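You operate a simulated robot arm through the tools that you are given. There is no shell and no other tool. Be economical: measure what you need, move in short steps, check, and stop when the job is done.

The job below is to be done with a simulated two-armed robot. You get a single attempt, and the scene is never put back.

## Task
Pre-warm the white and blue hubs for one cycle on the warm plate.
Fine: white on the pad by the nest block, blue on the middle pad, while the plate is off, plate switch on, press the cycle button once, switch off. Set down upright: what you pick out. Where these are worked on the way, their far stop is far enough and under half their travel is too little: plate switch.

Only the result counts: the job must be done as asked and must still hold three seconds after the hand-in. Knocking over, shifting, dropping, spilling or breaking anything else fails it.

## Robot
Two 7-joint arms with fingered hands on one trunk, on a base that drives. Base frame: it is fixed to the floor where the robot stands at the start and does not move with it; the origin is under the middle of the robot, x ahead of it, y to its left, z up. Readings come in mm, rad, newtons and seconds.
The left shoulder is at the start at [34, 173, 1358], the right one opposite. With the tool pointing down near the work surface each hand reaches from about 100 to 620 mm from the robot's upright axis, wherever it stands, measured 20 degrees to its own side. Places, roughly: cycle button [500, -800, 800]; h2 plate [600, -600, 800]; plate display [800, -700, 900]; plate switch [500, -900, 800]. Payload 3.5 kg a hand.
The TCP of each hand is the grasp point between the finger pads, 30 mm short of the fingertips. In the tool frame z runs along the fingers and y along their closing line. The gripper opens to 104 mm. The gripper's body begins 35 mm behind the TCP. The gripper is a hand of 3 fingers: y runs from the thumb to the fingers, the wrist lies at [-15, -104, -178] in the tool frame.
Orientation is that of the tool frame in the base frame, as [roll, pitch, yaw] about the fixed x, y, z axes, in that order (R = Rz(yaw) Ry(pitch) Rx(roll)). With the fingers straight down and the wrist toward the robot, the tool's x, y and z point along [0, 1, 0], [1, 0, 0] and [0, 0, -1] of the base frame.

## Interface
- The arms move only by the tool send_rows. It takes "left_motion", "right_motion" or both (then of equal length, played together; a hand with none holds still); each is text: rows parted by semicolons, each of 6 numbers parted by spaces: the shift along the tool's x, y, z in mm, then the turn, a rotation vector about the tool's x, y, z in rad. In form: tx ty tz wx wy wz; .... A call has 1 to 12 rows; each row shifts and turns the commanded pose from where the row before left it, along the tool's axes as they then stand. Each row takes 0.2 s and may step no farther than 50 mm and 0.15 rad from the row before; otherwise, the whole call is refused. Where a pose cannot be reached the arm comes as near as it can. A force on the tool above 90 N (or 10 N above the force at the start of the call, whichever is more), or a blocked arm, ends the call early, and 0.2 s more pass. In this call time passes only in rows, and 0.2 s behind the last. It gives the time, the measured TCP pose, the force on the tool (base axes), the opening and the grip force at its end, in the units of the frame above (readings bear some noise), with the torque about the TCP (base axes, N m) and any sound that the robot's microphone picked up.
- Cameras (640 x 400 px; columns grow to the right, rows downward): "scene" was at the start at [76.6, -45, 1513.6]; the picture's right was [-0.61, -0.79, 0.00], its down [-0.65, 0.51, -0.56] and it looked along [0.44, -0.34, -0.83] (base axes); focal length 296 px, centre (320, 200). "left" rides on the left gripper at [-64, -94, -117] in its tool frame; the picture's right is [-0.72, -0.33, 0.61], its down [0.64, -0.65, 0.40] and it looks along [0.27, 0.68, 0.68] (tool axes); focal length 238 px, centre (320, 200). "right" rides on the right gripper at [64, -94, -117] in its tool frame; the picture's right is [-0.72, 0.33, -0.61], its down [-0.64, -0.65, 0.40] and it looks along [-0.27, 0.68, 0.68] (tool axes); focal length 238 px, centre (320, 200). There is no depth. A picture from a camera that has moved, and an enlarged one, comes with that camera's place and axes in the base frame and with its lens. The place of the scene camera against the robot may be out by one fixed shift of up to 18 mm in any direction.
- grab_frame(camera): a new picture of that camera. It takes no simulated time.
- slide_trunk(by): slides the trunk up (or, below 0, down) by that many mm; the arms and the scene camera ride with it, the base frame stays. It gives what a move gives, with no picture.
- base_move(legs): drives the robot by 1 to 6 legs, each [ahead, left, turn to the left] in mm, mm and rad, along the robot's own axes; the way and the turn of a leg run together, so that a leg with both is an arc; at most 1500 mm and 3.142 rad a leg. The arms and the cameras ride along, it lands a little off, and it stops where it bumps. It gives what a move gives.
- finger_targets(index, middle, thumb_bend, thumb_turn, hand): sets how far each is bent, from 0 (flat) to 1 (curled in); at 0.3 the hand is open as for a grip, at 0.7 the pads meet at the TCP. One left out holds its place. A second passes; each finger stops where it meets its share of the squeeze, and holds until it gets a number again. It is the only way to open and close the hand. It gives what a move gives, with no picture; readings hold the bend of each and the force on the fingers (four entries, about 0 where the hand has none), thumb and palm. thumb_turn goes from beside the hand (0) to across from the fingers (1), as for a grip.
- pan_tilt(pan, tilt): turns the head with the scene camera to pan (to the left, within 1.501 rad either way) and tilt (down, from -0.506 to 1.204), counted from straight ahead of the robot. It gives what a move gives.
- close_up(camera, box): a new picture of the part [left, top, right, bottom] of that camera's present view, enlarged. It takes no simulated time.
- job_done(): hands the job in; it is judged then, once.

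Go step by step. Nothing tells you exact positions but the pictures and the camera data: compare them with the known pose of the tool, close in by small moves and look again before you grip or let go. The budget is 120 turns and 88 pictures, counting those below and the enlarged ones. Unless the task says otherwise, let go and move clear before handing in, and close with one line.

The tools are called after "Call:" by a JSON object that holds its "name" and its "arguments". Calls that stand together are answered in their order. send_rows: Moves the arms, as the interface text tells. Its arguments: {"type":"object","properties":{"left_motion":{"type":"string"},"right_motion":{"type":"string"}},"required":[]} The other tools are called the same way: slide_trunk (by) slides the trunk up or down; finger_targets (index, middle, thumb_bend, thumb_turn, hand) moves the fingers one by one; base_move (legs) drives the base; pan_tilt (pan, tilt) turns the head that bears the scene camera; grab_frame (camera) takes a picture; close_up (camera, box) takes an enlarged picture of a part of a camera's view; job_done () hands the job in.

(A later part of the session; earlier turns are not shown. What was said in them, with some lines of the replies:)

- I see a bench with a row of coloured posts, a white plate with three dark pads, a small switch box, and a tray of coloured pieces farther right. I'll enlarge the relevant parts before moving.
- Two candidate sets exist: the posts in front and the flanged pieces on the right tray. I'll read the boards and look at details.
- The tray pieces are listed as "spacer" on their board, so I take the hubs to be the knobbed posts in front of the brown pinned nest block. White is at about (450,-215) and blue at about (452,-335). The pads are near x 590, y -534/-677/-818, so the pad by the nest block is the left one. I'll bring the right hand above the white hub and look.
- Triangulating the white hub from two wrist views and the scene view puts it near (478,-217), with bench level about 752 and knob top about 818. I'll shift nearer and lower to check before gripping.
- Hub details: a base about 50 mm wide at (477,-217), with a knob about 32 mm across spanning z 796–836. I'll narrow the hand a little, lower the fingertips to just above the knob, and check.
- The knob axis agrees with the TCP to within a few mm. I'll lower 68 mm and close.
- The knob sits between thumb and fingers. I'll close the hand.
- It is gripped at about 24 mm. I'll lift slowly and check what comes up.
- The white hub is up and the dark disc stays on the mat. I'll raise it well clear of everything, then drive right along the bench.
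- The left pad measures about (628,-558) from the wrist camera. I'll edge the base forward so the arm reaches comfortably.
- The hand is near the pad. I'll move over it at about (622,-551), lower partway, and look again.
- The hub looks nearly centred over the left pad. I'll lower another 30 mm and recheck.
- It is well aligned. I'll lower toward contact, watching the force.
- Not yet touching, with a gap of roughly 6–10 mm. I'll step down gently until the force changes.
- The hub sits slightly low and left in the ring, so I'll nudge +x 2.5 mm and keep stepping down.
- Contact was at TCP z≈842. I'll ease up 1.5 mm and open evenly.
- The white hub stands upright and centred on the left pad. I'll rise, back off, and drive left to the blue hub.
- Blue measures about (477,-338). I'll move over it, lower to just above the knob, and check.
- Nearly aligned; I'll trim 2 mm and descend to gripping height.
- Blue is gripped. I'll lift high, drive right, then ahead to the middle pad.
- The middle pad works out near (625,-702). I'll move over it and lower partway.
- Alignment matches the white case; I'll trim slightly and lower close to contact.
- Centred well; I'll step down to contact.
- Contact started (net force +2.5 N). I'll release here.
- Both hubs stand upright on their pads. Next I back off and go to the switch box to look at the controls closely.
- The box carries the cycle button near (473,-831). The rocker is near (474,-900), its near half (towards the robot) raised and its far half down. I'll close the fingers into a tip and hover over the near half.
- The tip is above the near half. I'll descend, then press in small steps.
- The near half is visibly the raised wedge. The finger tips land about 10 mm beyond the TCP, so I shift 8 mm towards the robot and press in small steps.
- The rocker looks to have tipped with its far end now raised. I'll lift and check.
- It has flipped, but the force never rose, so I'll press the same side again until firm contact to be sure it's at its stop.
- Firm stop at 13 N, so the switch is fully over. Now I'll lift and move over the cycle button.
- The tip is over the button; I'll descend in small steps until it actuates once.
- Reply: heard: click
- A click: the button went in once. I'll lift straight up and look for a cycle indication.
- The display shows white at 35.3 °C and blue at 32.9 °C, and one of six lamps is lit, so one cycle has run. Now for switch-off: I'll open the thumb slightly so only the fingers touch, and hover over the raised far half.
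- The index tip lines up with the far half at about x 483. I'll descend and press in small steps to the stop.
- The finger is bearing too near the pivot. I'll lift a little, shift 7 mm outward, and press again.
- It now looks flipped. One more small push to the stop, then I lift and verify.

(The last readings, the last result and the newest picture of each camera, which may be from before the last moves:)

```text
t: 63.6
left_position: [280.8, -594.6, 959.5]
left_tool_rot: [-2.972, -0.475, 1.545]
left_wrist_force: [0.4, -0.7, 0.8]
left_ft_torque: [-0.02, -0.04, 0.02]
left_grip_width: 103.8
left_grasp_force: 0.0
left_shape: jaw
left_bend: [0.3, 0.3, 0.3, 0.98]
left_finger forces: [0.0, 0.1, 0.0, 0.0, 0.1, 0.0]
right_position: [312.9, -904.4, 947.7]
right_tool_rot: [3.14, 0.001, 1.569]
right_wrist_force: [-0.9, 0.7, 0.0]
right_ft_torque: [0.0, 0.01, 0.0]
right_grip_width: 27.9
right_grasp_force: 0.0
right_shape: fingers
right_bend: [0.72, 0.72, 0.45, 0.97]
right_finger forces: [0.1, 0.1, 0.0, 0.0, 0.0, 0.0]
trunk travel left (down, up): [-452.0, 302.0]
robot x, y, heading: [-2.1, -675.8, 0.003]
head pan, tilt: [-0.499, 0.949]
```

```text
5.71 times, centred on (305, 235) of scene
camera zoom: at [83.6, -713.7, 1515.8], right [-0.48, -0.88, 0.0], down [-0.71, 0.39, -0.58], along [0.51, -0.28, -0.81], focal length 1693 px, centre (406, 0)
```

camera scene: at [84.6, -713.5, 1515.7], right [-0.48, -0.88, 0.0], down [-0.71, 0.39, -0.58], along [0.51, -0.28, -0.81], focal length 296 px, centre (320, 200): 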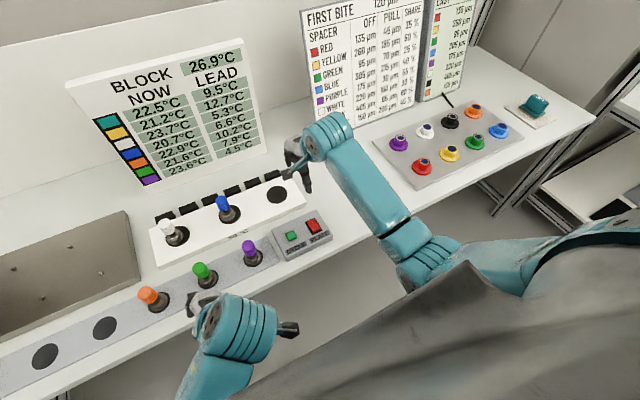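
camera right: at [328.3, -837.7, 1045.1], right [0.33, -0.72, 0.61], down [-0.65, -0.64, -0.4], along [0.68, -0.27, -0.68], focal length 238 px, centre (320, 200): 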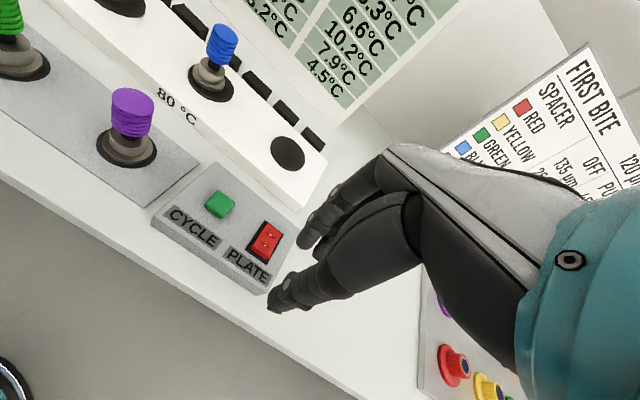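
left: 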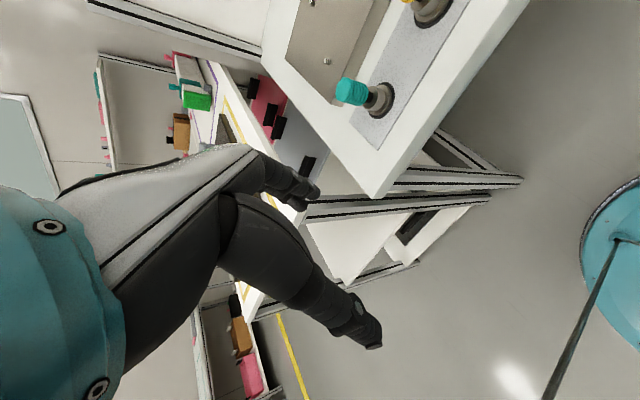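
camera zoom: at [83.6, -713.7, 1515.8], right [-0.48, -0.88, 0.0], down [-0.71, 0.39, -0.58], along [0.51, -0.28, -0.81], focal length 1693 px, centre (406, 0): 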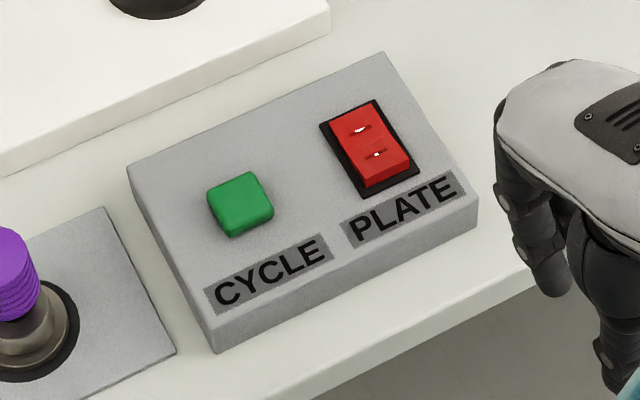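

The rocker is back exactly as at the start (off). The hubs are upright on their pads, one cycle is shown, and the hand is clear, so I'm handing in.

Call:
{"name": "job_done", "arguments": {}}

```text
The job is handed in.
```

The white hub is on the pad by the nest block and the blue hub is on the middle pad, both upright. They had one warm cycle with a single button press, and the plate is switched off.
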